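You operate a simulated robot arm through the tools that you are given. There is no shell and no other tool.

You are at the controls of a simulated robot arm. One attempt, no reset.

Task
Fit the spare collar round the honey well and seat the pot again.
Fine: the old collar goes on the trolley deck; put the lid on the pot. Set down upright: honey pot.
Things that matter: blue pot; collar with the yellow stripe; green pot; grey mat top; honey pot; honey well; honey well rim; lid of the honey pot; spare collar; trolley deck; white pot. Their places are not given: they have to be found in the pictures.

Only the result counts: the job must be done as asked and must still hold three seconds after the hand-in. Knocking over, shifting, dropping, spilling or breaking anything else fails it. Lids that push on must go on centred and level and be pressed home; caps that screw on are set level and turned clockwise until they are tight.

Robot
A 7-joint arm with a four-finger gripper, fixed in place. Base frame: the origin is at the foot of the arm, x ahead of it, y to its left, z up. Lengths are in cm, angles in rad, forces in N, time in s.
Its first joint turns from -1.204 to 3.002 rad. Payload 3.67 kg.
Tool frame: the origin (TCP) lies between the finger pads and is the grasp point; the fingertips stand 2.8 cm ahead of it; z points along the fingers, y is the line along which they close. Largest opening 11.2 cm; the body of the gripper starts 7.3 cm behind the TCP.
Orientation is told as [roll, pitch, yaw] about the base's x, y, z axes, in that order, counted from this pose: with the fingers straight down and closing along the base's y, the tool's x points along the base's -x, its y along +y and its z along -z.

Tools
- The arm moves only by the tool step_arm. Its argument "increments" is a list of rows, each an object (a shift or turn left out is 0, a gripper value left out holds the last) with "linear": the shift along the tool's x, y, z in cm, a list of three; "delta_rot": the turn, a rotation vector about the tool's x, y, z in rad, a list of three; "fingers": the opening in per cent of the stroke, from 0 (shut) to 100 (fully open). In form: [{"linear": [tx, ty, tz], "delta_rot": [rx, ry, rz], "fingers": fingers}, ...]. A call has 1 to 20 rows; each row is the pose to reach, as a shift and turn from the pose commanded when the call began, along the tool's axes at that moment. Rows are played at 5 a second. More than 5 cm and 0.15 rad between two rows, or a gripper value outside its range, and nothing of the call is played. A pose out of reach is approached as far as the arm can. The call stops where the force on the tool passes 40 N (or 10 N more than at its start, if that is more) or the arm is blocked; 0.2 s more then pass. The fingers move at their own pace and stop on an object; they squeeze with about 42 N. The grip force told is the motor's: it shows also when the fingers shut on nothing. Time passes only in rows, and 0.2 s behind the last, so rows that repeat a pose let the fingers close. It gives the time, the measured TCP pose, the force on the tool (base axes), the opening and the grip force at its end, in the units of the frame above (readings bear some noise), with the torque about the TCP (base axes, N m) and any sound that the robot's microphone picked up, and new pictures: "views" is both (left out), scene, wrist or none.
- Cameras (640 x 400 px; columns grow to the right, rows downward): "scene" is fixed at [40.05, -65, 169.77]; the picture's right is [0.90, -0.43, 0.00], its down [-0.40, -0.82, -0.41] and it looks along [0.18, 0.37, -0.91] (base axes); focal length 214 px, centre (320, 200). "wrist" rides on the gripper at [6, -1.8, -10.4] in the tool frame; the picture's right is [0.29, 0.96, 0.00], its down [-0.80, 0.24, -0.55] and it looks along [-0.53, 0.16, 0.83] (tool axes); focal length 234 px, centre (320, 200).
- move_column(by): slides the trunk up (or, below 0, down) by that many cm; the arm rides with it, the base frame stays. It gives what a move gives, with no picture.
- point_at(camera, pixels): for up to 12 pixels [column, row] of the newest picture of that camera ("zoom" is the newest enlarged one), the place [x, y, z] in the base frame of the surface seen there, good to about 0.3 cm. It takes no simulated time.
- close_up(camera, box): a new picture of the part [left, top, right, bottom] of that camera's present view, enlarged. It takes no simulated time.
- close_job(): hands the job in; it is judged then, once.

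Open the gripper and draw the arm clear of the work before you hand the job in, unless the task says otherwise.

The tools are called after "Emit:" by a JSON object that holds its "api" and its "payload". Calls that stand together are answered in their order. step_arm: Moves the arm, as the interface text tells. Its arguments: {"type":"object","properties":{"increments":{"type":"array","items":{"type":"object","properties":{"linear":{"type":"array","items":{"type":"number"}},"delta_rot":{"type":"array","items":{"type":"number"}},"fingers":{"type":"number"}}}},"views":{"type":"string","enum":["both","scene","wrist","none"]}},"required":["increments"]} The other tools are called the same way: move_column (by) slides the trunk up or down; point_at (camera, pixels) gives the place of the surface under pixels of a picture; close_up (camera, box) takes an enlarged picture of a part of a camera's view; close_job () hands the job in.

At the start:

```text
time: 0.0
eef_pos: [50.68, -17.9, 125.14]
orientation: [0.0, 0.0, 0.0]
ft_force: [0.8, 0.3, -1.3]
ft_torque: [0.0, 0.03, 0.0]
opening: 11.19
finger_force: 0.0
trunk travel left (down, up): [-62.5, 21.5]
```

scene: 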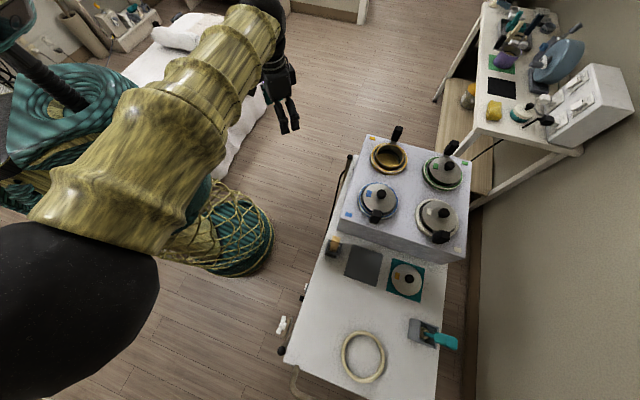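
wrist: 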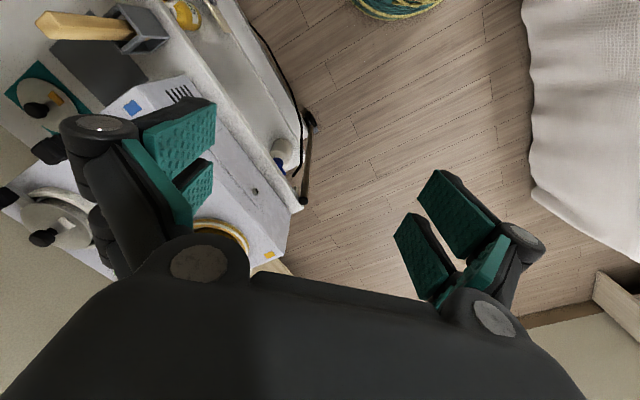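

The scene shows a wax-heater with four pots (around pixels 330-470, 135-260) and a trolley with a spare ring at (363,357). I take enlarged pictures to find the details.

Emit:
{"api": "close_up", "payload": {"camera": "scene", "box": [320, 115, 480, 215]}}

Emit:
{"api": "close_up", "payload": {"camera": "scene", "box": [320, 170, 480, 270]}}

Emit:
{"api": "close_up", "payload": {"camera": "scene", "box": [270, 230, 480, 400]}}

Emit:
{"api": "close_up", "payload": {"camera": "wrist", "box": [0, 0, 320, 270]}}

```text
4.00 times, centred on (400, 165) of scene
```

zoom: 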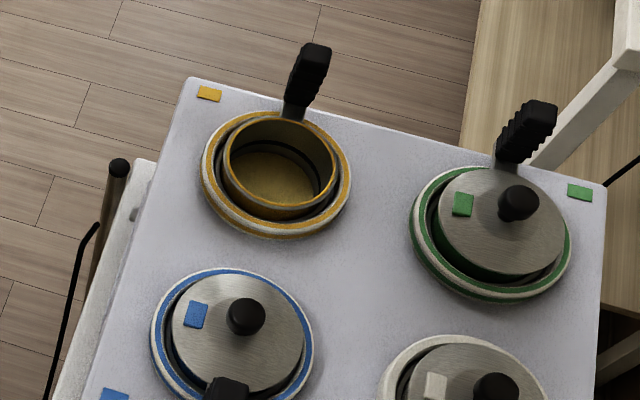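

```text
4.00 times, centred on (400, 220) of scene
```

zoom: 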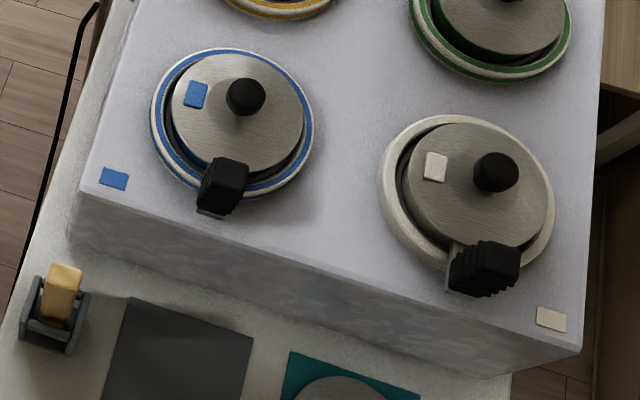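

```text
2.35 times, centred on (375, 315) of scene
```

zoom: 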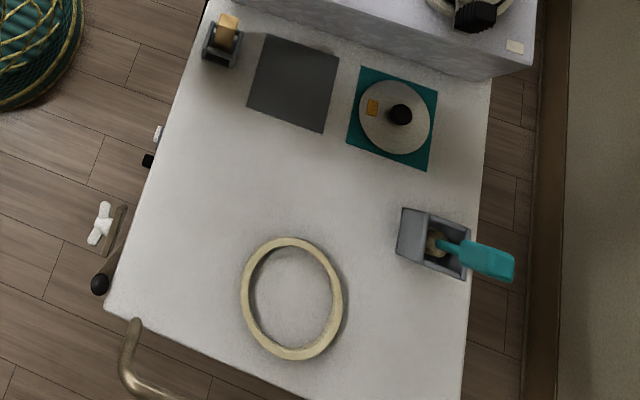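

```text
1.48 times, centred on (160, 135) of wrist
```

zoom: 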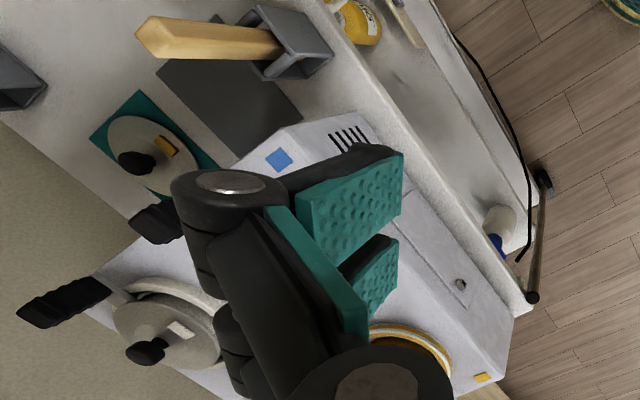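

The honey pot (yellow band) sits unlidded at about (389,157), its lid on the teal mat at (406,280), the spare collar at (363,357). I measure these places.

Emit:
{"api": "point_at", "payload": {"camera": "scene", "pixels": [[363, 333], [348, 356], [380, 356], [363, 381], [406, 279], [362, 264], [340, 280], [345, 180], [466, 180], [370, 136], [363, 357], [420, 330]]}}

Emit:
{"api": "close_up", "payload": {"camera": "scene", "box": [360, 120, 424, 180]}}

```text
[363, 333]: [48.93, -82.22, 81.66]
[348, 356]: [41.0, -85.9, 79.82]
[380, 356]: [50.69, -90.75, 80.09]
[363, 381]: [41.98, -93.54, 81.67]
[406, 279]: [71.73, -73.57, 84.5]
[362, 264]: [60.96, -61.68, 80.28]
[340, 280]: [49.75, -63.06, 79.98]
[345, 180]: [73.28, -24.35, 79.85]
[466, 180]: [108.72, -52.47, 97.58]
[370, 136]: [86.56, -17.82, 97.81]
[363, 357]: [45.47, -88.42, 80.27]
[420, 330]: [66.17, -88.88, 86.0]
```

```text
6.67 times, centred on (392, 150) of scene
```

zoom: 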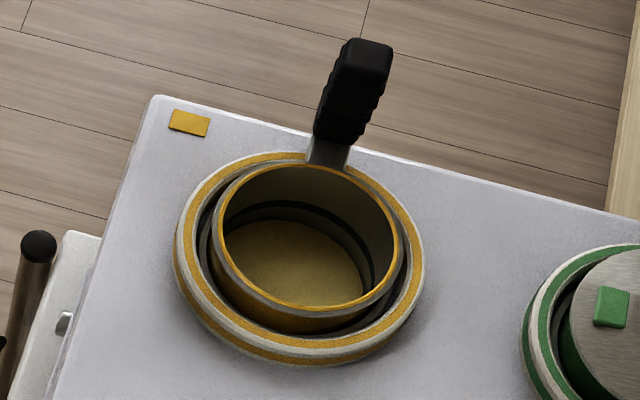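

I measure points on the honey pot, its handle and the collar with the newest zoom.

Emit:
{"api": "point_at", "payload": {"camera": "zoom", "pixels": [[305, 165], [401, 245], [285, 312], [213, 240], [290, 270], [365, 50], [365, 100], [335, 130], [265, 158], [180, 255], [300, 357], [418, 265]]}}

Emit:
{"api": "close_up", "payload": {"camera": "scene", "box": [380, 255, 430, 305]}}

```text
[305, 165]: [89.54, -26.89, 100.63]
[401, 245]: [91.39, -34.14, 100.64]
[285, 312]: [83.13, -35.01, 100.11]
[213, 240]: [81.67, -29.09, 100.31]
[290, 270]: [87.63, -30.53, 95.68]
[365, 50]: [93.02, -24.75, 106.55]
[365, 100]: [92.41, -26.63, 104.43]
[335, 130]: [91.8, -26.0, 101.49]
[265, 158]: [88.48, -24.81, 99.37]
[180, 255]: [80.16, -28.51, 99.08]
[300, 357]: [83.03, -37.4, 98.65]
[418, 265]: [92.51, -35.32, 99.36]
```

```text
8.00 times, centred on (405, 280) of scene
```

zoom: 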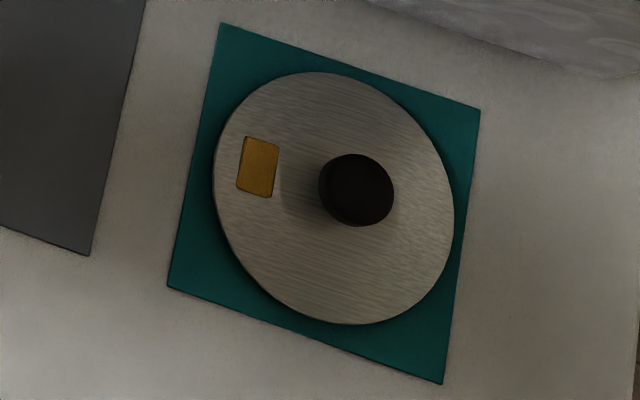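

The honey pot centre is near (86.3,-31.3), rim z≈100.6, handle rising to (93,-25,106.5); collar top z≈99.3 with outer diameter ~14. I move the hand back-side of the pot, staying high, to look with the wrist camera.

Emit:
{"api": "step_arm", "payload": {"increments": [{"linear": [-3.5, -2, 0]}, {"linear": [-7, -4, 0]}, {"linear": [-10.5, -6, 0]}, {"linear": [-14, -8, 0]}, {"linear": [-17.5, -10, 0]}, {"linear": [-21, -12, 0]}]}}

```text
time: 1.4
eef_pos: [72.06, -29.85, 125.13]
orientation: [0.003, 0.001, 0.0]
ft_force: [-0.4, -0.1, -0.9]
ft_torque: [0.04, 0.04, 0.02]
opening: 11.21
finger_force: 0.0
trunk travel left (down, up): [-62.5, 21.5]
```

scene: 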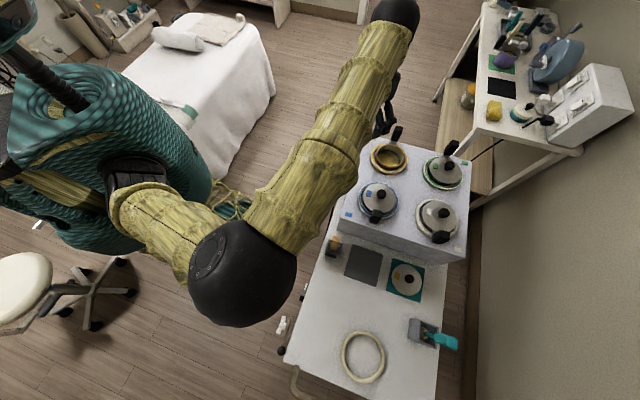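
wrist: 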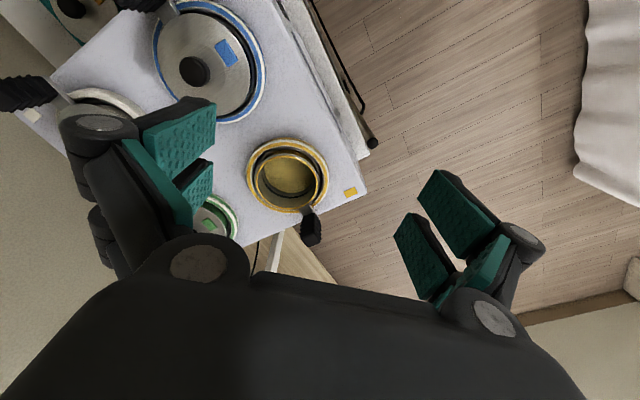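

The pot is visible in the wrist image at (287,177) with its handle at (311,228). I zoom in and measure.

Emit:
{"api": "close_up", "payload": {"camera": "wrist", "box": [230, 125, 350, 250]}}

```text
3.20 times, centred on (290, 188) of wrist
```

zoom: 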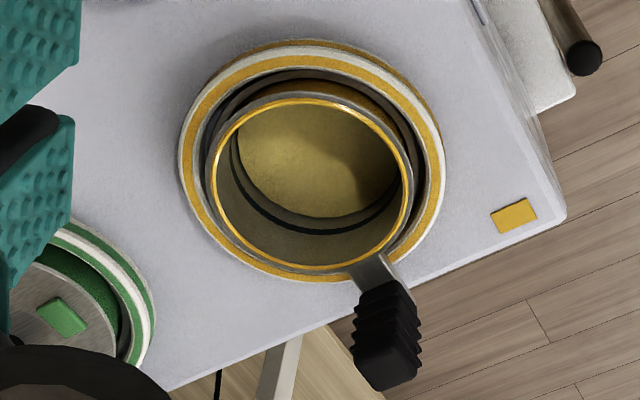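

Emit:
{"api": "point_at", "payload": {"camera": "zoom", "pixels": [[311, 100], [213, 185], [320, 276], [411, 195], [187, 150], [312, 55], [440, 170], [300, 275], [372, 272], [380, 295], [385, 330], [385, 380]]}}

Emit:
{"api": "point_at", "payload": {"camera": "zoom", "pixels": [[311, 150], [360, 310], [408, 300], [357, 350], [418, 345], [310, 77], [305, 90], [200, 160], [428, 180], [415, 160], [260, 270], [100, 150]]}}

```text
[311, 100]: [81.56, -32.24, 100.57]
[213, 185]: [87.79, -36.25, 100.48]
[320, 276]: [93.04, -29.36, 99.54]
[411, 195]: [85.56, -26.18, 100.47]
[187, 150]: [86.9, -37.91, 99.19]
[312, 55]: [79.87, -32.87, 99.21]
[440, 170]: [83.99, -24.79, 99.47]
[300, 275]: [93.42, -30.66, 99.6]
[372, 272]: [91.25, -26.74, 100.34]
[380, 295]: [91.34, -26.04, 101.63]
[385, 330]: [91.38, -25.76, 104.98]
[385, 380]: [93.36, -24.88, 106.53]
```

```text
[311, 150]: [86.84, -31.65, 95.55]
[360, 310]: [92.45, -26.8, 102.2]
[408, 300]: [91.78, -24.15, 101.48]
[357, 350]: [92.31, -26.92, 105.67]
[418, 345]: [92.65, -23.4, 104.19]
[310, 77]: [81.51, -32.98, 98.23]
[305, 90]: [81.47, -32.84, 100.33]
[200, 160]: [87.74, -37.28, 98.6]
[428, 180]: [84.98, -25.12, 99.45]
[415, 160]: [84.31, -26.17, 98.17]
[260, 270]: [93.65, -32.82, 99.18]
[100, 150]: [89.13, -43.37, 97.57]
```

Pot rim centre ≈ (86.5,-31.25), r≈5.15; handle grip spans about 2.2 cm tangentially at 45°, z 101.5–106.5. Now I measure the grey mat, the heater front edge and the blue pot, to plan the carrying path.

Emit:
{"api": "point_at", "payload": {"camera": "scene", "pixels": [[353, 247], [381, 256], [372, 284], [346, 275], [339, 231], [464, 261], [338, 242], [378, 213], [381, 193], [334, 247], [400, 130], [436, 238]]}}

Emit:
{"api": "close_up", "payload": {"camera": "scene", "box": [325, 220, 435, 305]}}

```text
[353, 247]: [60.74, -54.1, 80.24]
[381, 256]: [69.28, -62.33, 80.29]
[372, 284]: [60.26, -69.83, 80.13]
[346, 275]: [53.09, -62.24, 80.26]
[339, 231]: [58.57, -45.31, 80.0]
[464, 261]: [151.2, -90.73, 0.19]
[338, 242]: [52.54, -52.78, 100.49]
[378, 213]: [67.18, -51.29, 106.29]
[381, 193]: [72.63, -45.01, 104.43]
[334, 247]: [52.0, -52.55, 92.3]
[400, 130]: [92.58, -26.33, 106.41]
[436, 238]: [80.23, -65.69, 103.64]
```

```text
4.71 times, centred on (380, 262) of scene
```

zoom: 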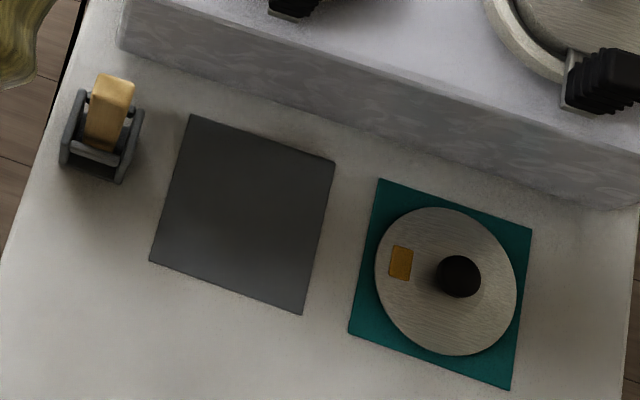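

I measure the heater front edge, the stick at the left, the lid and knob with the newest zoom.

Emit:
{"api": "point_at", "payload": {"camera": "zoom", "pixels": [[135, 20], [400, 90], [570, 130], [170, 62], [440, 155], [290, 10], [610, 80], [110, 80], [458, 275], [402, 262], [70, 165], [130, 120]]}}

Emit:
{"api": "point_at", "payload": {"camera": "zoom", "pixels": [[445, 211], [516, 290], [450, 352], [378, 280], [440, 255], [475, 262], [458, 295], [460, 259], [380, 182], [530, 230], [508, 387], [350, 331]]}}

```text
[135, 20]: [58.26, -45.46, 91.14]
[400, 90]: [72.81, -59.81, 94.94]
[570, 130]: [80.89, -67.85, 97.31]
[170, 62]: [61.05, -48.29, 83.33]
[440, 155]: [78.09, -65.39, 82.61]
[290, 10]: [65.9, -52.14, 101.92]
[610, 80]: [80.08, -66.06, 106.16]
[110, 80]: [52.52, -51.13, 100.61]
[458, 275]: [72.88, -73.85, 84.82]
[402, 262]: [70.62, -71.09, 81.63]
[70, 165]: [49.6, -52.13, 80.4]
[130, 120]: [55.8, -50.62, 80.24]
```

```text
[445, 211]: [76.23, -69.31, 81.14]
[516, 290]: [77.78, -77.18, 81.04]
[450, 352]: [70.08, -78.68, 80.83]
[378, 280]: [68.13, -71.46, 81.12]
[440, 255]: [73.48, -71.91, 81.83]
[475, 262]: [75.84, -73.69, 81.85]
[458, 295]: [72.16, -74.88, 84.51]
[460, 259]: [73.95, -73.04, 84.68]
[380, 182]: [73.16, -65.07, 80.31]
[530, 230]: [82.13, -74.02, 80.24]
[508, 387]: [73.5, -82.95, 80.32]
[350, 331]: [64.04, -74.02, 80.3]
```

The heater's front lies along (1,-1) with the grey mat centre at (60.85,-62.1). I now bring the open hand over the honey handle (92.2,-25.4), turned by +45° so that the fingers close across it.

Emit:
{"api": "step_arm", "payload": {"increments": [{"linear": [-3, 0.7, 1], "delta_rot": [0, 0, -0.13]}, {"linear": [-6, 1.4, 2], "delta_rot": [0, 0, -0.26]}, {"linear": [-9, 2, 3], "delta_rot": [0, 0, -0.39]}, {"linear": [-12, 2.7, 4], "delta_rot": [0, 0, -0.52]}, {"linear": [-15, 3.4, 5], "delta_rot": [0, 0, -0.65]}, {"linear": [-18, 4, 6], "delta_rot": [0, 0, -0.785]}, {"linear": [-20.1, 4.45, 8], "delta_rot": [0, 0, -0.785]}, {"linear": [-20.1, 4.45, 8], "delta_rot": [0, 0, -0.785]}]}}

```text
time: 3.2
eef_pos: [81.52, -22.01, 119.26]
orientation: [-0.003, 0.0, 0.699]
ft_force: [-0.5, 1.5, -0.2]
ft_torque: [-0.09, -0.07, 0.04]
opening: 11.18
finger_force: 0.0
out of reach, approached as far as the arm can: row 5, 6, 7, 8
trunk travel left (down, up): [-62.5, 21.5]
```

scene: 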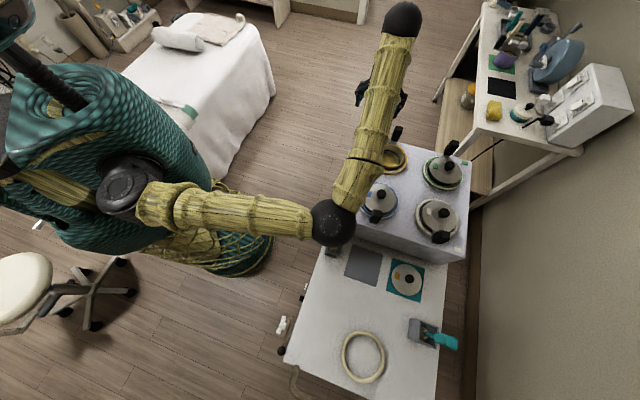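
wrist: 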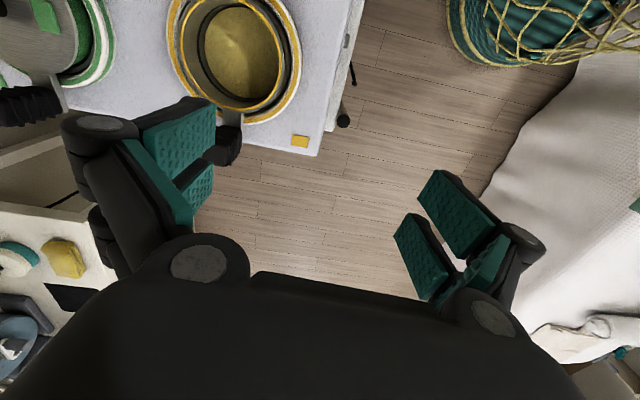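

The arm could not reach out there at this height (stopped at (81.5,-22.0)); the reach is better lower relative to the trunk. I raise the trunk so the arm works lower relative to its shoulder.

Emit:
{"api": "move_column", "payload": {"by": 18}}

Emit:
{"api": "point_at", "payload": {"camera": "scene", "pixels": [[332, 222], [128, 180], [402, 20], [385, 80], [150, 200]]}}

```text
time: 5.2
eef_pos: [81.76, -22.18, 136.9]
orientation: [-0.001, 0.0, 0.701]
ft_force: [0.2, 0.0, 0.1]
ft_torque: [0.0, -0.01, 0.01]
opening: 11.21
finger_force: 0.0
trunk travel left (down, up): [-80.5, 3.5]
```

```text
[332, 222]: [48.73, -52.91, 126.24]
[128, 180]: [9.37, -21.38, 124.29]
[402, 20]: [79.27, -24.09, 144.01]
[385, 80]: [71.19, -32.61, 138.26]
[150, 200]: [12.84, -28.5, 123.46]
```

The trunk is up 18 cm. I send a null row to see which pose the arm holds as commanded.

Emit:
{"api": "step_arm", "payload": {"increments": [{"linear": [0, 0, 0]}, {"linear": [0, 0, 3]}, {"linear": [0, 0, 3]}], "views": "none"}}

```text
time: 6.0
eef_pos: [81.92, -21.95, 133.97]
orientation: [0.001, -0.001, 0.7]
ft_force: [-0.6, 0.0, 0.1]
ft_torque: [-0.04, 0.02, -0.01]
opening: 11.22
finger_force: 0.0
trunk travel left (down, up): [-80.5, 3.5]
```

The commanded pose follows the measured one. Now I go down relative to the trunk and out to above the handle (92.2,-25.4,115).

Emit:
{"api": "step_arm", "payload": {"increments": [{"linear": [0, 0, 4]}, {"linear": [0, 0, 8]}, {"linear": [0, 0, 12]}, {"linear": [-1.2, -2, 15], "delta_rot": [0, 0, -0.04]}, {"linear": [-2.6, -4.3, 18], "delta_rot": [0, 0, -0.085]}, {"linear": [-4, -6.6, 19], "delta_rot": [0, 0, -0.085]}, {"linear": [-5.64, -9.26, 19], "delta_rot": [0, 0, -0.085]}, {"linear": [-5.64, -9.26, 19], "delta_rot": [0, 0, -0.085]}]}}

```text
time: 7.8
eef_pos: [80.39, -22.61, 121.76]
orientation: [0.012, -0.002, 0.72]
ft_force: [0.6, -0.8, -0.2]
ft_torque: [-0.01, 0.03, -0.01]
opening: 11.18
finger_force: 0.1
out of reach, approached as far as the arm can: row 4, 5, 6, 7, 8
trunk travel left (down, up): [-80.5, 3.5]
```

scene: 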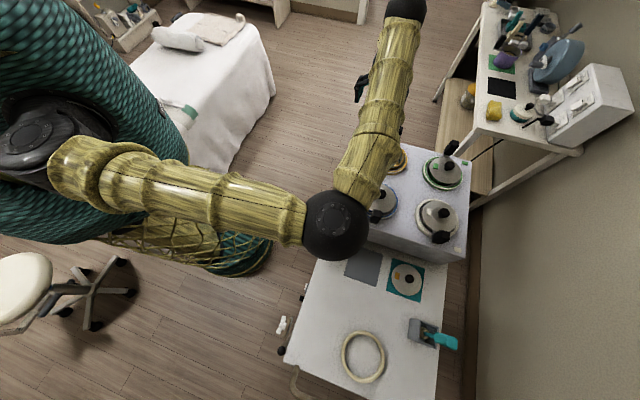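
wrist: 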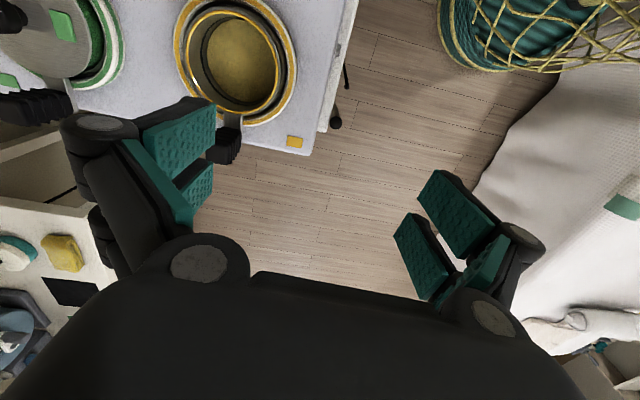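

The block appears to be a wrist joint limit near yaw +0.7, not the radius. I'll use the opposite hand orientation (yaw −135°), turning the other way on the spot.

Emit:
{"api": "step_arm", "payload": {"increments": [{"delta_rot": [0, 0, 0.15]}, {"delta_rot": [0, 0, 0.3]}, {"delta_rot": [0, 0, 0.45]}, {"delta_rot": [0, 0, 0.6]}, {"delta_rot": [0, 0, 0.75]}, {"delta_rot": [0, 0, 0.9]}, {"delta_rot": [0, 0, 1.05]}, {"delta_rot": [0, 0, 1.2]}, {"delta_rot": [0, 0, 1.35]}, {"delta_rot": [0, 0, 1.5]}, {"delta_rot": [0, 0, 1.65]}, {"delta_rot": [0, 0, 1.8]}, {"delta_rot": [0, 0, 1.95]}, {"delta_rot": [0, 0, 2.1]}, {"delta_rot": [0, 0, 2.25]}, {"delta_rot": [0, 0, 2.4]}, {"delta_rot": [0, 0, 2.55]}, {"delta_rot": [0, 0, 2.7]}, {"delta_rot": [0, 0, 2.85]}, {"delta_rot": [0, 0, 3.0]}]}}

```text
time: 12.0
eef_pos: [80.38, -22.89, 121.87]
orientation: [-0.013, 0.004, -2.283]
ft_force: [1.5, 0.8, 0.2]
ft_torque: [-0.02, 0.01, -0.02]
opening: 11.22
finger_force: 0.1
trunk travel left (down, up): [-80.5, 3.5]
```

scene: 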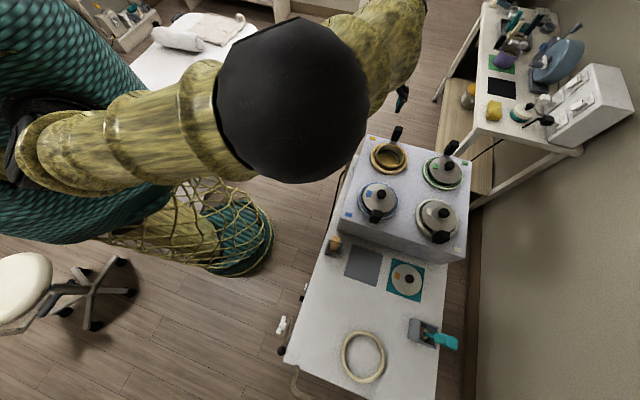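
wrist: 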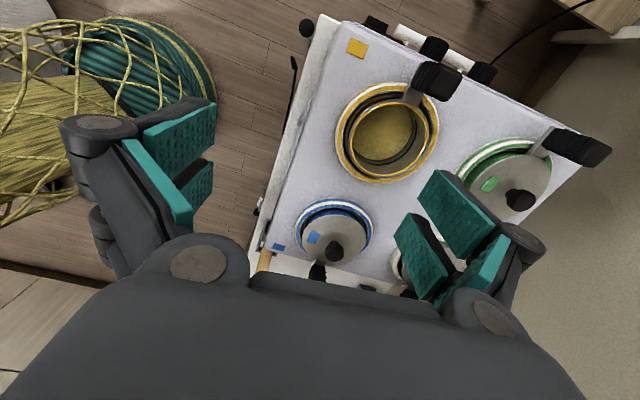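

The arm reconfigured with the elbow up and the yaw is −2.283 now. I move out to above the handle and take out the remaining yaw and small roll.

Emit:
{"api": "step_arm", "payload": {"increments": [{"linear": [1.5, 2.7, 1], "delta_rot": [-0.006, 0, 0.04]}, {"linear": [3, 5.3, 2], "delta_rot": [-0.013, -0.002, 0.073]}, {"linear": [4.4, 8, 3.5], "delta_rot": [-0.013, -0.002, 0.073]}, {"linear": [5.83, 10.59, 5], "delta_rot": [-0.013, -0.002, 0.073]}, {"linear": [5.83, 10.59, 6.9], "delta_rot": [-0.013, -0.002, 0.073]}, {"linear": [5.83, 10.59, 6.9], "delta_rot": [-0.013, -0.002, 0.073]}]}}

```text
time: 13.4
eef_pos: [92.18, -25.4, 114.61]
orientation: [0.0, 0.001, -2.353]
ft_force: [1.1, 0.5, 0.0]
ft_torque: [-0.02, 0.0, -0.04]
opening: 11.19
finger_force: 0.0
trunk travel left (down, up): [-80.5, 3.5]
```

scene: 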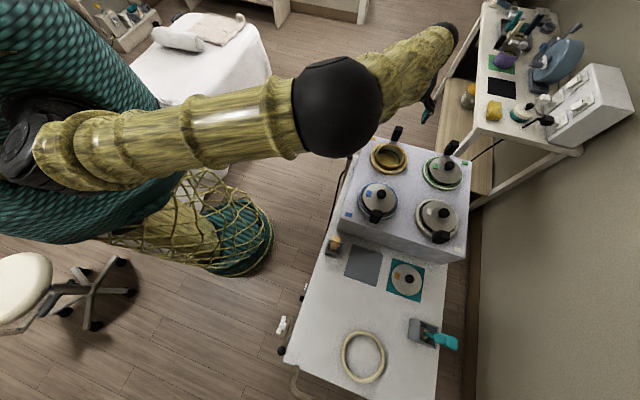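
wrist: 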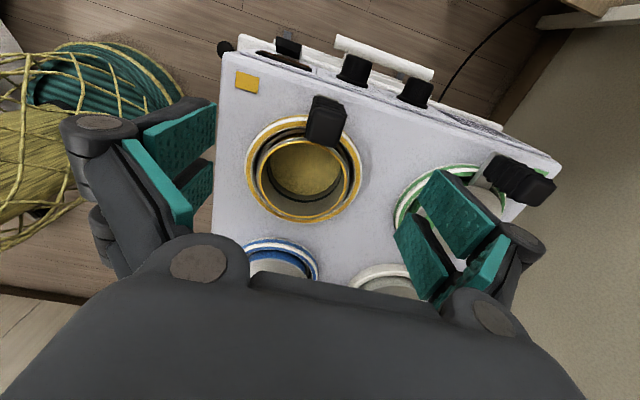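

Reached. I zoom on the handle at (325,122) to measure its centre and angle.

Emit:
{"api": "close_up", "payload": {"camera": "wrist", "box": [280, 70, 376, 130]}}

Emit:
{"api": "close_up", "payload": {"camera": "wrist", "box": [230, 70, 390, 240]}}

```text
6.67 times, centred on (328, 100) of wrist
```

zoom: 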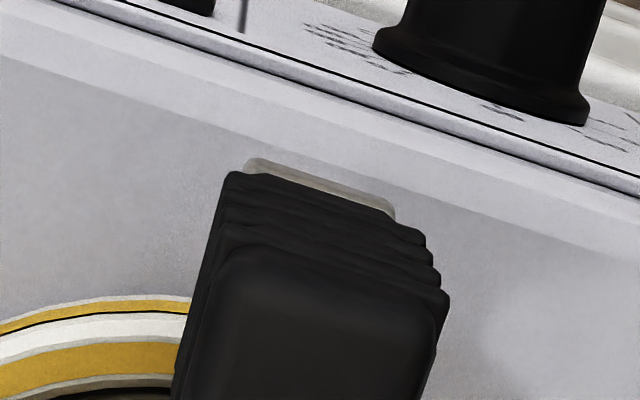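

```text
2.35 times, centred on (310, 155) of wrist
```

zoom: 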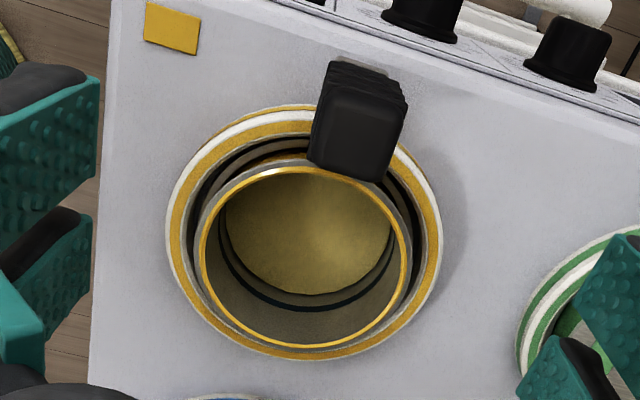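

I measure the handle's top corners and edges in this zoom.

Emit:
{"api": "point_at", "payload": {"camera": "zoom", "pixels": [[333, 100], [395, 112], [320, 160], [378, 176], [357, 138], [336, 64], [400, 82], [304, 170], [207, 250], [305, 346], [408, 250], [357, 185]]}}

```text
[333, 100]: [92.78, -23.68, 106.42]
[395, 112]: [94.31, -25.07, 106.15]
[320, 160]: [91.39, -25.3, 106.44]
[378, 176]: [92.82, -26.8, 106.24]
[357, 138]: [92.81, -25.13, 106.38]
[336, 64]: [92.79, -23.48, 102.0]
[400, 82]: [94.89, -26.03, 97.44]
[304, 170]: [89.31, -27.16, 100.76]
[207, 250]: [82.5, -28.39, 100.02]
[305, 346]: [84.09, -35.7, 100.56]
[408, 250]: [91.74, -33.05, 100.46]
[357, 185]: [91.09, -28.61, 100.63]
```

The handle's top centre is (92.8,-25.2,106.4), aligned with the fingers. I narrow the opening to ~5 cm and go down straddling the handle to TCP z≈103.6.

Emit:
{"api": "step_arm", "payload": {"increments": [{"linear": [0.54, 0.26, 0], "fingers": 50}, {"linear": [0.54, 0.26, 2], "fingers": 50}, {"linear": [0.54, 0.26, 5], "fingers": 50}, {"linear": [0.54, 0.26, 8], "fingers": 50}, {"linear": [0.54, 0.26, 11], "fingers": 50}, {"linear": [0.54, 0.26, 11], "fingers": 50}]}}

```text
time: 14.8
eef_pos: [92.5, -25.15, 103.61]
orientation: [0.0, 0.002, -2.354]
ft_force: [-0.7, -0.9, 0.9]
ft_torque: [0.0, -0.01, 0.01]
opening: 5.6
finger_force: 0.0
trunk travel left (down, up): [-80.5, 3.5]
```

scene: 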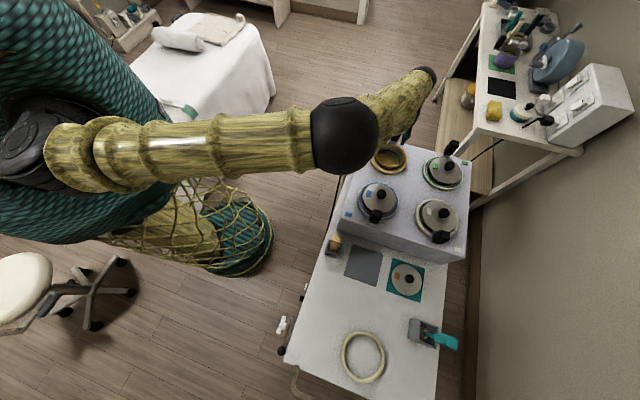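
wrist: 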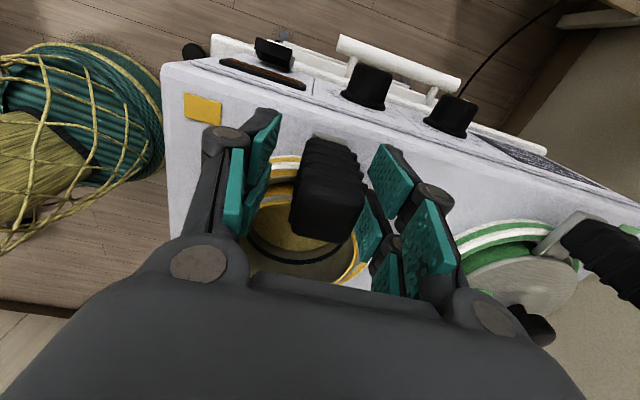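

The handle lies between the pads. I close the fingers.

Emit:
{"api": "step_arm", "payload": {"increments": [{"fingers": 0}, {"fingers": 0}, {"fingers": 0}, {"fingers": 0}]}}

```text
time: 15.8
eef_pos: [92.58, -25.24, 103.68]
orientation: [0.0, 0.002, -2.352]
ft_force: [1.6, -0.4, 0.5]
ft_torque: [0.11, -0.14, 0.03]
opening: 2.78
finger_force: 42.0
trunk travel left (down, up): [-80.5, 3.5]
```

scene: 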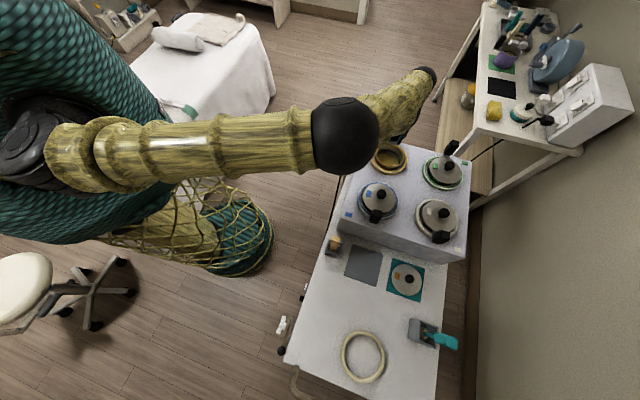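
wrist: 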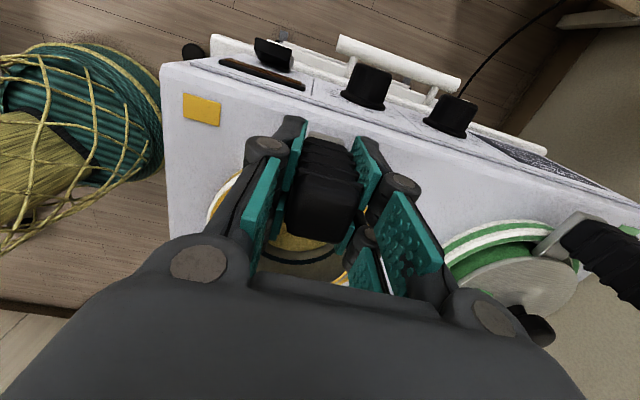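

Gripped (opening 2.78, 42 N). I lift slowly 3 cm and check for tilting.

Emit:
{"api": "step_arm", "payload": {"increments": [{"linear": [0, 0, -0.5]}, {"linear": [0, 0, -1]}, {"linear": [0, 0, -1.5]}, {"linear": [0, 0, -2]}, {"linear": [0, 0, -2.5]}, {"linear": [0, 0, -3]}, {"linear": [0, 0, -3]}]}}

```text
time: 17.4
eef_pos: [92.81, -25.08, 106.75]
orientation: [0.001, 0.003, -2.354]
ft_force: [-0.7, -0.3, -4.9]
ft_torque: [0.14, -0.17, 0.02]
opening: 2.78
finger_force: 42.1
trunk travel left (down, up): [-80.5, 3.5]
```

scene: 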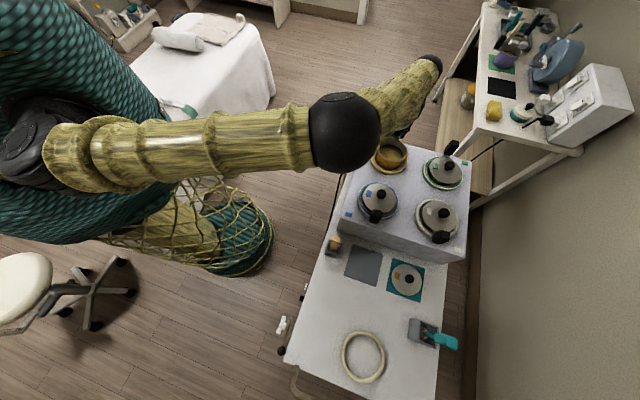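
wrist: 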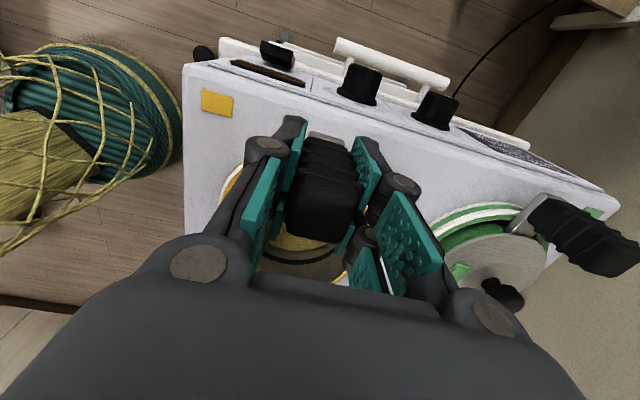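

The pot came up level (about 5 N). I lift on to z≈120.

Emit:
{"api": "step_arm", "payload": {"increments": [{"linear": [0, 0, -1.5]}, {"linear": [0, 0, -3]}, {"linear": [0, 0, -4.5]}, {"linear": [0, 0, -6]}, {"linear": [0, 0, -7.5]}, {"linear": [0, 0, -9]}, {"linear": [0, 0, -10.5]}, {"linear": [0, 0, -12]}, {"linear": [0, 0, -13.5]}, {"linear": [0, 0, -13.5]}]}}

```text
time: 19.6
eef_pos: [92.79, -25.2, 120.27]
orientation: [0.002, 0.002, -2.354]
ft_force: [0.3, 0.0, -3.3]
ft_torque: [0.16, -0.16, -0.01]
opening: 2.8
finger_force: 42.1
trunk travel left (down, up): [-80.5, 3.5]
```

scene: 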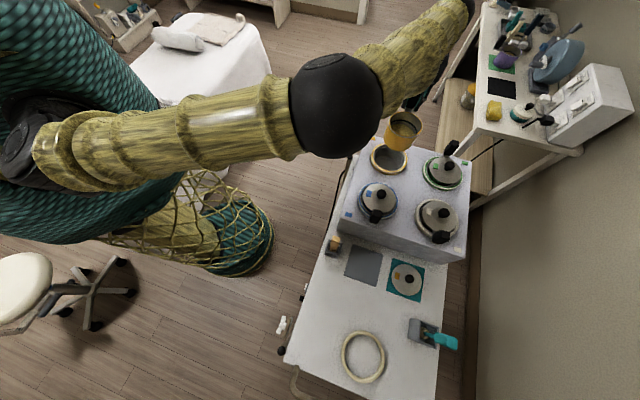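
wrist: 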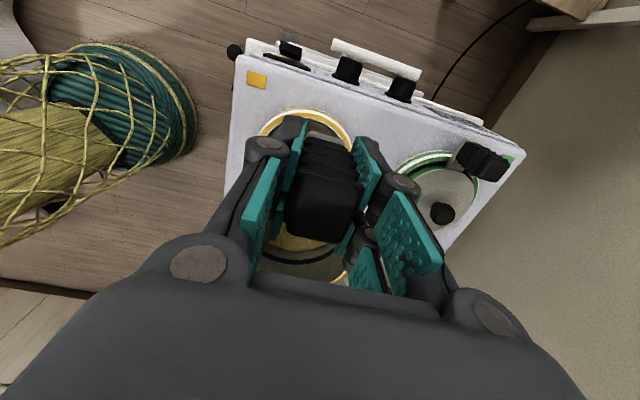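

The pot hangs clear in the scene view at (403,130). I zoom to see the well, collar and the pot's bottom.

Emit:
{"api": "close_up", "payload": {"camera": "scene", "box": [360, 105, 440, 185]}}

```text
5.00 times, centred on (400, 145) of scene
```

zoom: 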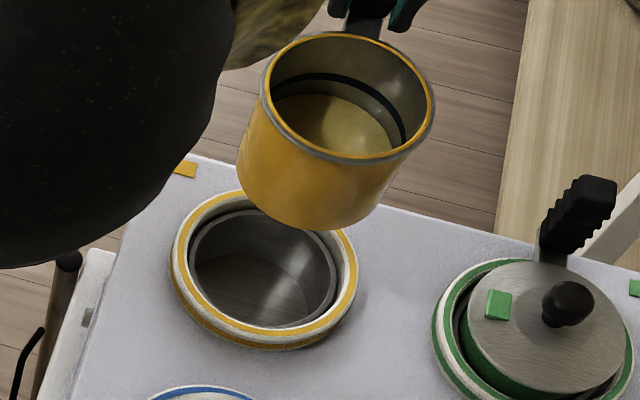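

Emit:
{"api": "point_at", "payload": {"camera": "zoom", "pixels": [[338, 155], [320, 222], [260, 205], [300, 229], [265, 270], [195, 250], [335, 265], [270, 325], [262, 212], [180, 255], [262, 346], [355, 265]]}}

```text
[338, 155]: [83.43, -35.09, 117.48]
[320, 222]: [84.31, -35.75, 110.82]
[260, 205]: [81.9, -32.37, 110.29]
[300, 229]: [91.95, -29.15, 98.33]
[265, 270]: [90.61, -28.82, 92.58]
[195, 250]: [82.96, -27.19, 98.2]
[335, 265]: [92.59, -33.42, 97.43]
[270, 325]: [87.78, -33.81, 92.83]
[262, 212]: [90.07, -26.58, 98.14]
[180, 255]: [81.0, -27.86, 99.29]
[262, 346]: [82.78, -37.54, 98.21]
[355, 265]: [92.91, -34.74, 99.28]
```

Pot depth ≈7.4 cm; its bottom is at ~109.8, above all knobs (≤106.5). I raise the trunk 3.4 cm more for clearance, then carry the pot in two halves to the grey mat while turning it so the handle points away from the heater.

Emit:
{"api": "move_column", "payload": {"by": 3.4}}

Emit:
{"api": "step_arm", "payload": {"increments": [{"linear": [-2.21, 0.45, 0], "delta_rot": [0, 0, 0.087]}, {"linear": [-4.42, 0.91, 0], "delta_rot": [0, 0, 0.175]}, {"linear": [-6.63, 1.36, 0], "delta_rot": [0, 0, 0.262]}, {"linear": [-8.84, 1.82, 0], "delta_rot": [0, 0, 0.349]}, {"linear": [-11.05, 2.27, 0], "delta_rot": [0, 0, 0.436]}, {"linear": [-13.26, 2.72, 0], "delta_rot": [0, 0, 0.524]}, {"linear": [-15.48, 3.18, 0], "delta_rot": [0, 0, 0.611]}, {"linear": [-17.69, 3.63, 0], "delta_rot": [0, 0, 0.698]}, {"linear": [-19.9, 4.09, 0], "delta_rot": [0, 0, 0.785]}, {"linear": [-22.1, 4.54, 0], "delta_rot": [0, 0, 0.873]}, {"linear": [-24.3, 5.0, 0], "delta_rot": [0, 0, 0.96]}, {"linear": [-26.53, 5.45, 0], "delta_rot": [0, 0, 1.047]}]}}

```text
time: 20.4
eef_pos: [92.77, -25.26, 123.63]
orientation: [-0.001, 0.002, -2.352]
ft_force: [0.5, 0.2, -3.2]
ft_torque: [0.18, -0.16, -0.02]
opening: 2.74
finger_force: 42.0
trunk travel left (down, up): [-83.9, 0.1]
```

```text
time: 23.0
eef_pos: [77.93, -47.86, 123.71]
orientation: [-0.003, 0.003, 2.881]
ft_force: [0.2, -0.2, -3.8]
ft_torque: [-0.07, -0.31, 0.02]
opening: 2.77
finger_force: 41.8
trunk travel left (down, up): [-83.9, 0.1]
```

scene: 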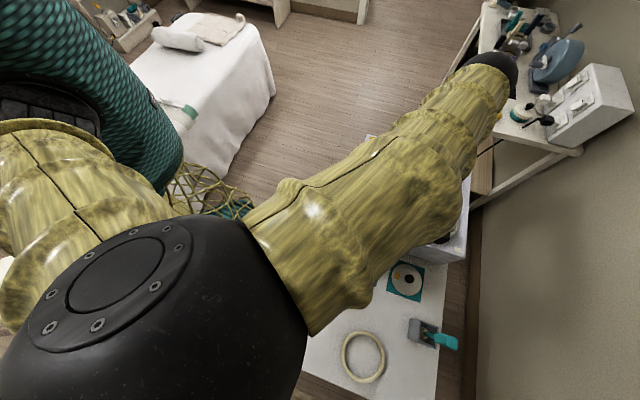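
wrist: 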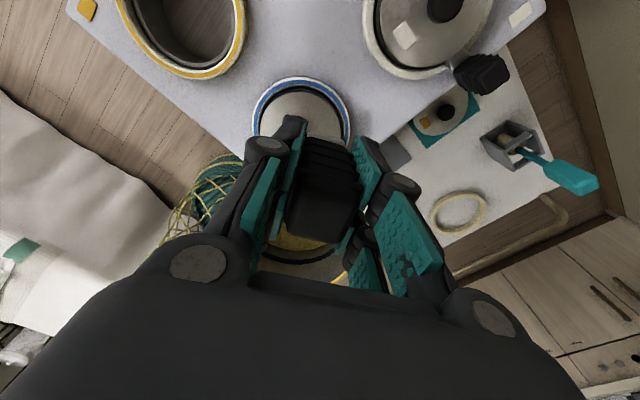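

The pot is level and over the blue pot with clearance. I continue the second half to above the grey mat.

Emit:
{"api": "step_arm", "payload": {"increments": [{"linear": [-0.71, 2.14, 0], "delta_rot": [0, 0, 0.087]}, {"linear": [-1.42, 4.28, 0], "delta_rot": [0, 0, 0.175]}, {"linear": [-2.12, 6.42, 0], "delta_rot": [0, 0, 0.262]}, {"linear": [-2.83, 8.56, 0], "delta_rot": [0, 0, 0.349]}, {"linear": [-3.54, 10.7, 0], "delta_rot": [0, 0, 0.436]}, {"linear": [-4.25, 12.85, 0], "delta_rot": [0, 0, 0.524]}, {"linear": [-4.96, 14.99, 0], "delta_rot": [0, 0, 0.611]}, {"linear": [-5.67, 17.13, 0], "delta_rot": [0, 0, 0.698]}, {"linear": [-6.37, 19.27, 0], "delta_rot": [0, 0, 0.785]}, {"linear": [-7.08, 21.41, 0], "delta_rot": [0, 0, 0.873]}, {"linear": [-7.79, 23.55, 0], "delta_rot": [0, 0, 0.96]}, {"linear": [-8.5, 25.69, 0], "delta_rot": [0, 0, 1.047]}, {"linear": [-8.5, 25.69, 0], "delta_rot": [0, 0, 1.047]}]}}

```text
time: 25.8
eef_pos: [63.11, -71.28, 123.33]
orientation: [-0.001, -0.005, 1.834]
ft_force: [0.9, 0.6, -3.8]
ft_torque: [-0.27, -0.06, -0.02]
opening: 2.78
finger_force: 42.1
trunk travel left (down, up): [-83.9, 0.1]
```

scene: 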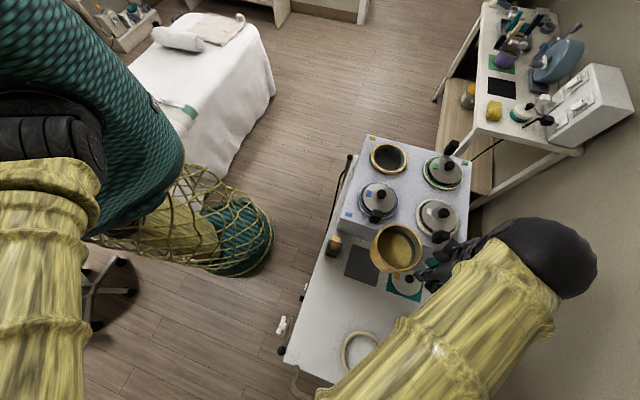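
wrist: 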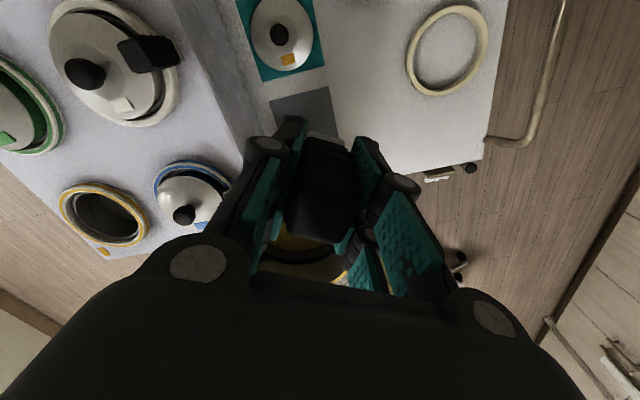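

I measure the pot's rim in the scene to verify its centre above the mat.

Emit:
{"api": "close_up", "payload": {"camera": "scene", "box": [360, 215, 440, 285]}}

Emit:
{"api": "point_at", "payload": {"camera": "scene", "pixels": [[372, 246], [398, 226], [396, 270], [420, 250], [330, 250], [345, 340]]}}

```text
5.71 times, centred on (400, 250) of scene
```

zoom: 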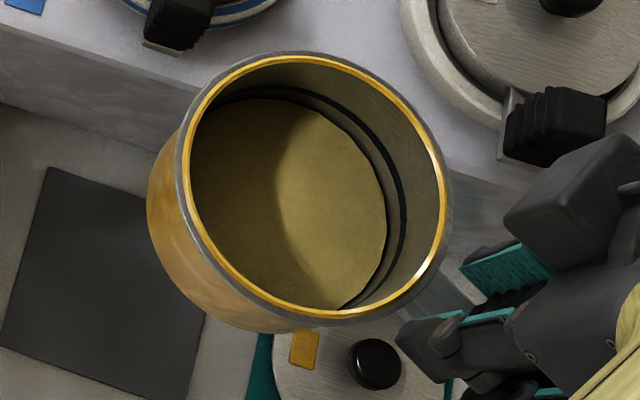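

```text
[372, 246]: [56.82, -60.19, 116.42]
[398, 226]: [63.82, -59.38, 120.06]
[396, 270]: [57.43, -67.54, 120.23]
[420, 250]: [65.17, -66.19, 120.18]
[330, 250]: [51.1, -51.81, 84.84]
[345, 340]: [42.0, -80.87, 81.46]
```

Pot centre is about (60.9,-62.9), mat centre (60.85,-62.1). I shift slightly and lower the trunk 28 cm, leaving about 4 cm over the mat.

Emit:
{"api": "step_arm", "payload": {"increments": [{"linear": [-0.68, -0.18, 0]}, {"linear": [-0.68, -0.18, 0]}], "views": "none"}}

Emit:
{"api": "move_column", "payload": {"by": -20}}

Emit:
{"api": "move_column", "payload": {"by": -8}}

Emit:
{"api": "step_arm", "payload": {"increments": [{"linear": [0, 0, 0]}]}}

```text
time: 26.4
eef_pos: [62.96, -70.57, 123.46]
orientation: [-0.004, -0.003, 1.836]
ft_force: [0.2, 0.6, -3.8]
ft_torque: [-0.26, -0.06, -0.02]
opening: 2.78
finger_force: 42.1
trunk travel left (down, up): [-83.9, 0.1]
```

```text
time: 28.6
eef_pos: [63.05, -70.38, 103.46]
orientation: [-0.003, -0.003, 1.836]
ft_force: [-0.7, -1.2, -4.4]
ft_torque: [-0.27, -0.08, -0.01]
opening: 2.77
finger_force: 42.0
trunk travel left (down, up): [-63.9, 20.1]
```

```text
time: 29.7
eef_pos: [63.14, -70.04, 95.7]
orientation: [-0.003, 0.001, 1.837]
ft_force: [-0.1, 0.1, -3.4]
ft_torque: [-0.21, -0.06, -0.03]
opening: 2.79
finger_force: 41.8
trunk travel left (down, up): [-55.9, 28.1]
```

```text
time: 30.1
eef_pos: [63.15, -69.85, 95.88]
orientation: [0.0, 0.002, 1.835]
ft_force: [-0.2, -0.4, -4.5]
ft_torque: [-0.23, -0.02, 0.0]
opening: 2.76
finger_force: 42.0
trunk travel left (down, up): [-55.9, 28.1]
```

scene: 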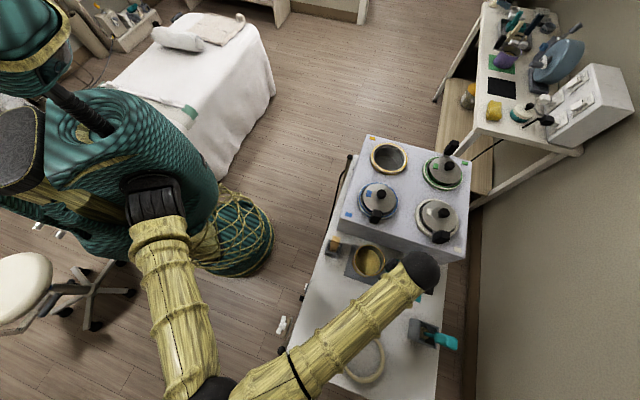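
wrist: 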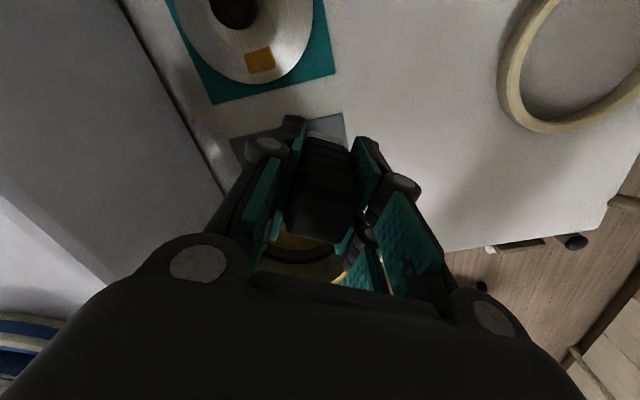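

I check the pot against the mat in an enlarged scene view before lowering.

Emit:
{"api": "close_up", "payload": {"camera": "scene", "box": [325, 225, 425, 305]}}

```text
5.00 times, centred on (375, 265) of scene
```

zoom: 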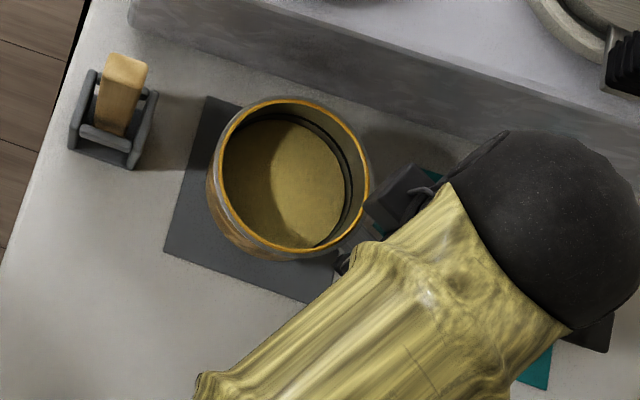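

Emit:
{"api": "point_at", "payload": {"camera": "zoom", "pixels": [[218, 170], [285, 100], [365, 185], [295, 255], [280, 180], [250, 225]]}}

```text
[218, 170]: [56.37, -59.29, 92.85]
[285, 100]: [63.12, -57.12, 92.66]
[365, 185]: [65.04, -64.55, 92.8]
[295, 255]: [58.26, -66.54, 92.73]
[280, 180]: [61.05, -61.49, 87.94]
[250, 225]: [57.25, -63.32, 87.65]
```

The pot centre is (60.7,-61.85), well on the mat. I lower 4 cm, then creep in small steps.

Emit:
{"api": "step_arm", "payload": {"increments": [{"linear": [0, 0, 1]}, {"linear": [0, 0, 2]}, {"linear": [0, 0, 3]}, {"linear": [0, 0, 3.8]}, {"linear": [0, 0, 4.1]}, {"linear": [0, 0, 4.1]}], "views": "none"}}

Emit:
{"api": "step_arm", "payload": {"increments": [{"linear": [0, 0, 0.15]}, {"linear": [0, 0, 0.3]}, {"linear": [0, 0, 0.3]}], "views": "none"}}

Emit:
{"api": "step_arm", "payload": {"increments": [{"linear": [0, 0, 0.15]}, {"linear": [0, 0, 0.3]}, {"linear": [0, 0, 0.3]}], "views": "wrist"}}

```text
time: 31.5
eef_pos: [63.12, -70.49, 91.44]
orientation: [-0.003, -0.006, 1.837]
ft_force: [0.1, 0.2, -3.8]
ft_torque: [-0.21, -0.07, 0.0]
opening: 2.77
finger_force: 42.4
trunk travel left (down, up): [-55.9, 28.1]
```

```text
time: 32.3
eef_pos: [63.19, -70.06, 91.2]
orientation: [-0.002, 0.0, 1.834]
ft_force: [0.1, 0.3, -3.8]
ft_torque: [-0.23, -0.07, 0.02]
opening: 2.73
finger_force: 41.7
trunk travel left (down, up): [-55.9, 28.1]
```

```text
time: 33.1
eef_pos: [63.12, -69.91, 91.01]
orientation: [-0.002, 0.004, 1.832]
ft_force: [1.2, -3.9, 6.6]
ft_torque: [0.52, 0.39, 0.11]
opening: 2.77
finger_force: 41.8
trunk travel left (down, up): [-55.9, 28.1]
```

wrist: 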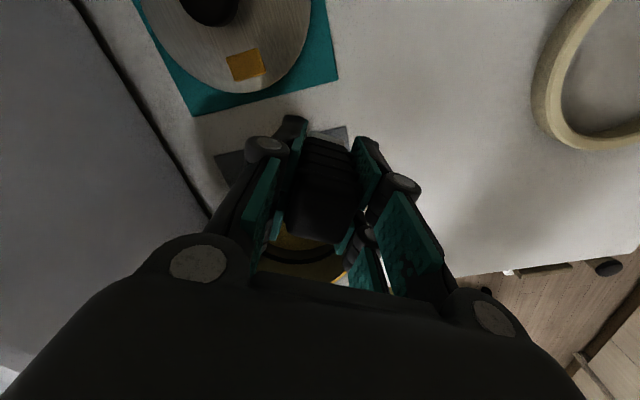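

Contact with the mat (force turned to +6.6 N at z=91.0). I open the fingers to release.

Emit:
{"api": "step_arm", "payload": {"increments": [{"linear": [0, 0, -0.05], "fingers": 20}, {"linear": [0, 0, -0.05], "fingers": 35}, {"linear": [0, 0, -0.05], "fingers": 45}, {"linear": [0, 0, -0.05], "fingers": 45}]}}

```text
time: 34.1
eef_pos: [63.1, -69.8, 90.94]
orientation: [-0.002, 0.0, 1.836]
ft_force: [0.4, 0.2, -0.3]
ft_torque: [0.05, 0.01, -0.03]
opening: 5.03
finger_force: 0.1
trunk travel left (down, up): [-55.9, 28.1]
```

scene: 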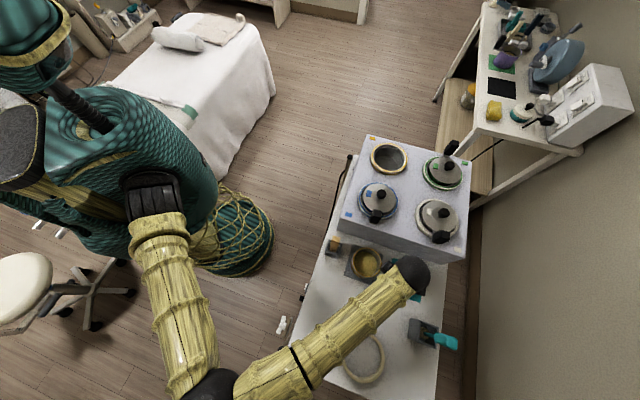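
wrist: 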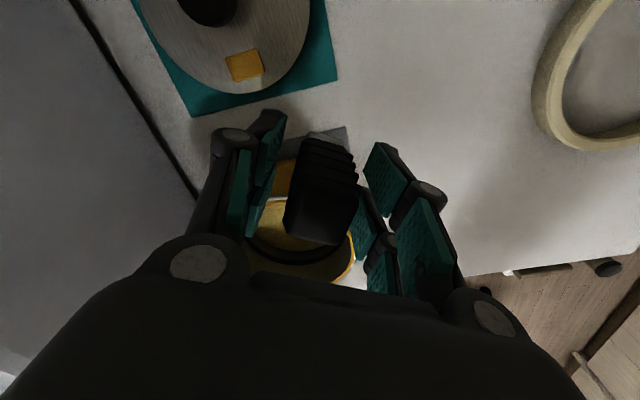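

The pot stands free on the mat. I raise the hand clear of the handle, then lift the trunk.

Emit:
{"api": "step_arm", "payload": {"increments": [{"linear": [0, 0, -2]}, {"linear": [0, 0, -4]}, {"linear": [0, 0, -6]}, {"linear": [0, 0, -8]}, {"linear": [0, 0, -8]}], "views": "wrist"}}

Emit:
{"api": "move_column", "payload": {"by": 20}}

Emit:
{"api": "point_at", "payload": {"camera": "scene", "pixels": [[300, 330], [310, 300], [290, 352], [318, 280], [330, 310], [320, 330], [340, 390], [400, 320], [410, 322], [393, 309]]}}

```text
time: 35.3
eef_pos: [63.18, -69.61, 99.03]
orientation: [-0.001, -0.001, 1.835]
ft_force: [0.1, 0.0, -0.4]
ft_torque: [-0.04, -0.02, -0.02]
opening: 5.02
finger_force: 0.1
trunk travel left (down, up): [-55.9, 28.1]
```

wrist: 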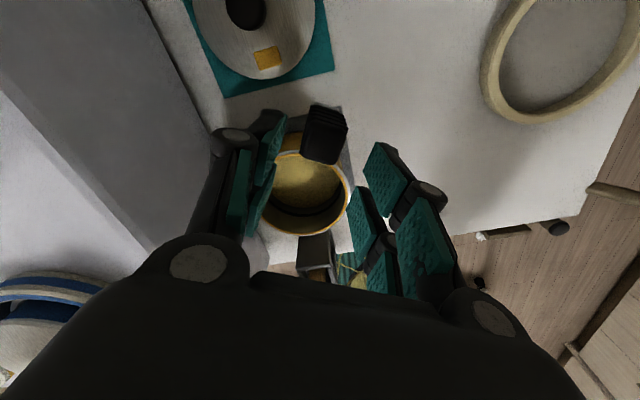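

```text
time: 37.5
eef_pos: [63.16, -69.75, 119.02]
orientation: [-0.001, 0.002, 1.835]
ft_force: [-0.5, -0.3, -0.3]
ft_torque: [0.0, -0.01, 0.03]
opening: 5.04
finger_force: 0.1
trunk travel left (down, up): [-75.9, 8.1]
```

```text
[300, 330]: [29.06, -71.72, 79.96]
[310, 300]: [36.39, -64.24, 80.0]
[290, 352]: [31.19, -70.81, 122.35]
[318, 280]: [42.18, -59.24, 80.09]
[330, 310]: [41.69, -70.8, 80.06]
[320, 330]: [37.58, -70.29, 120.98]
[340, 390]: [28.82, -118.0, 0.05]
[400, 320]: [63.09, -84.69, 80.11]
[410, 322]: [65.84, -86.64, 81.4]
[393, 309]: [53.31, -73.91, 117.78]
```

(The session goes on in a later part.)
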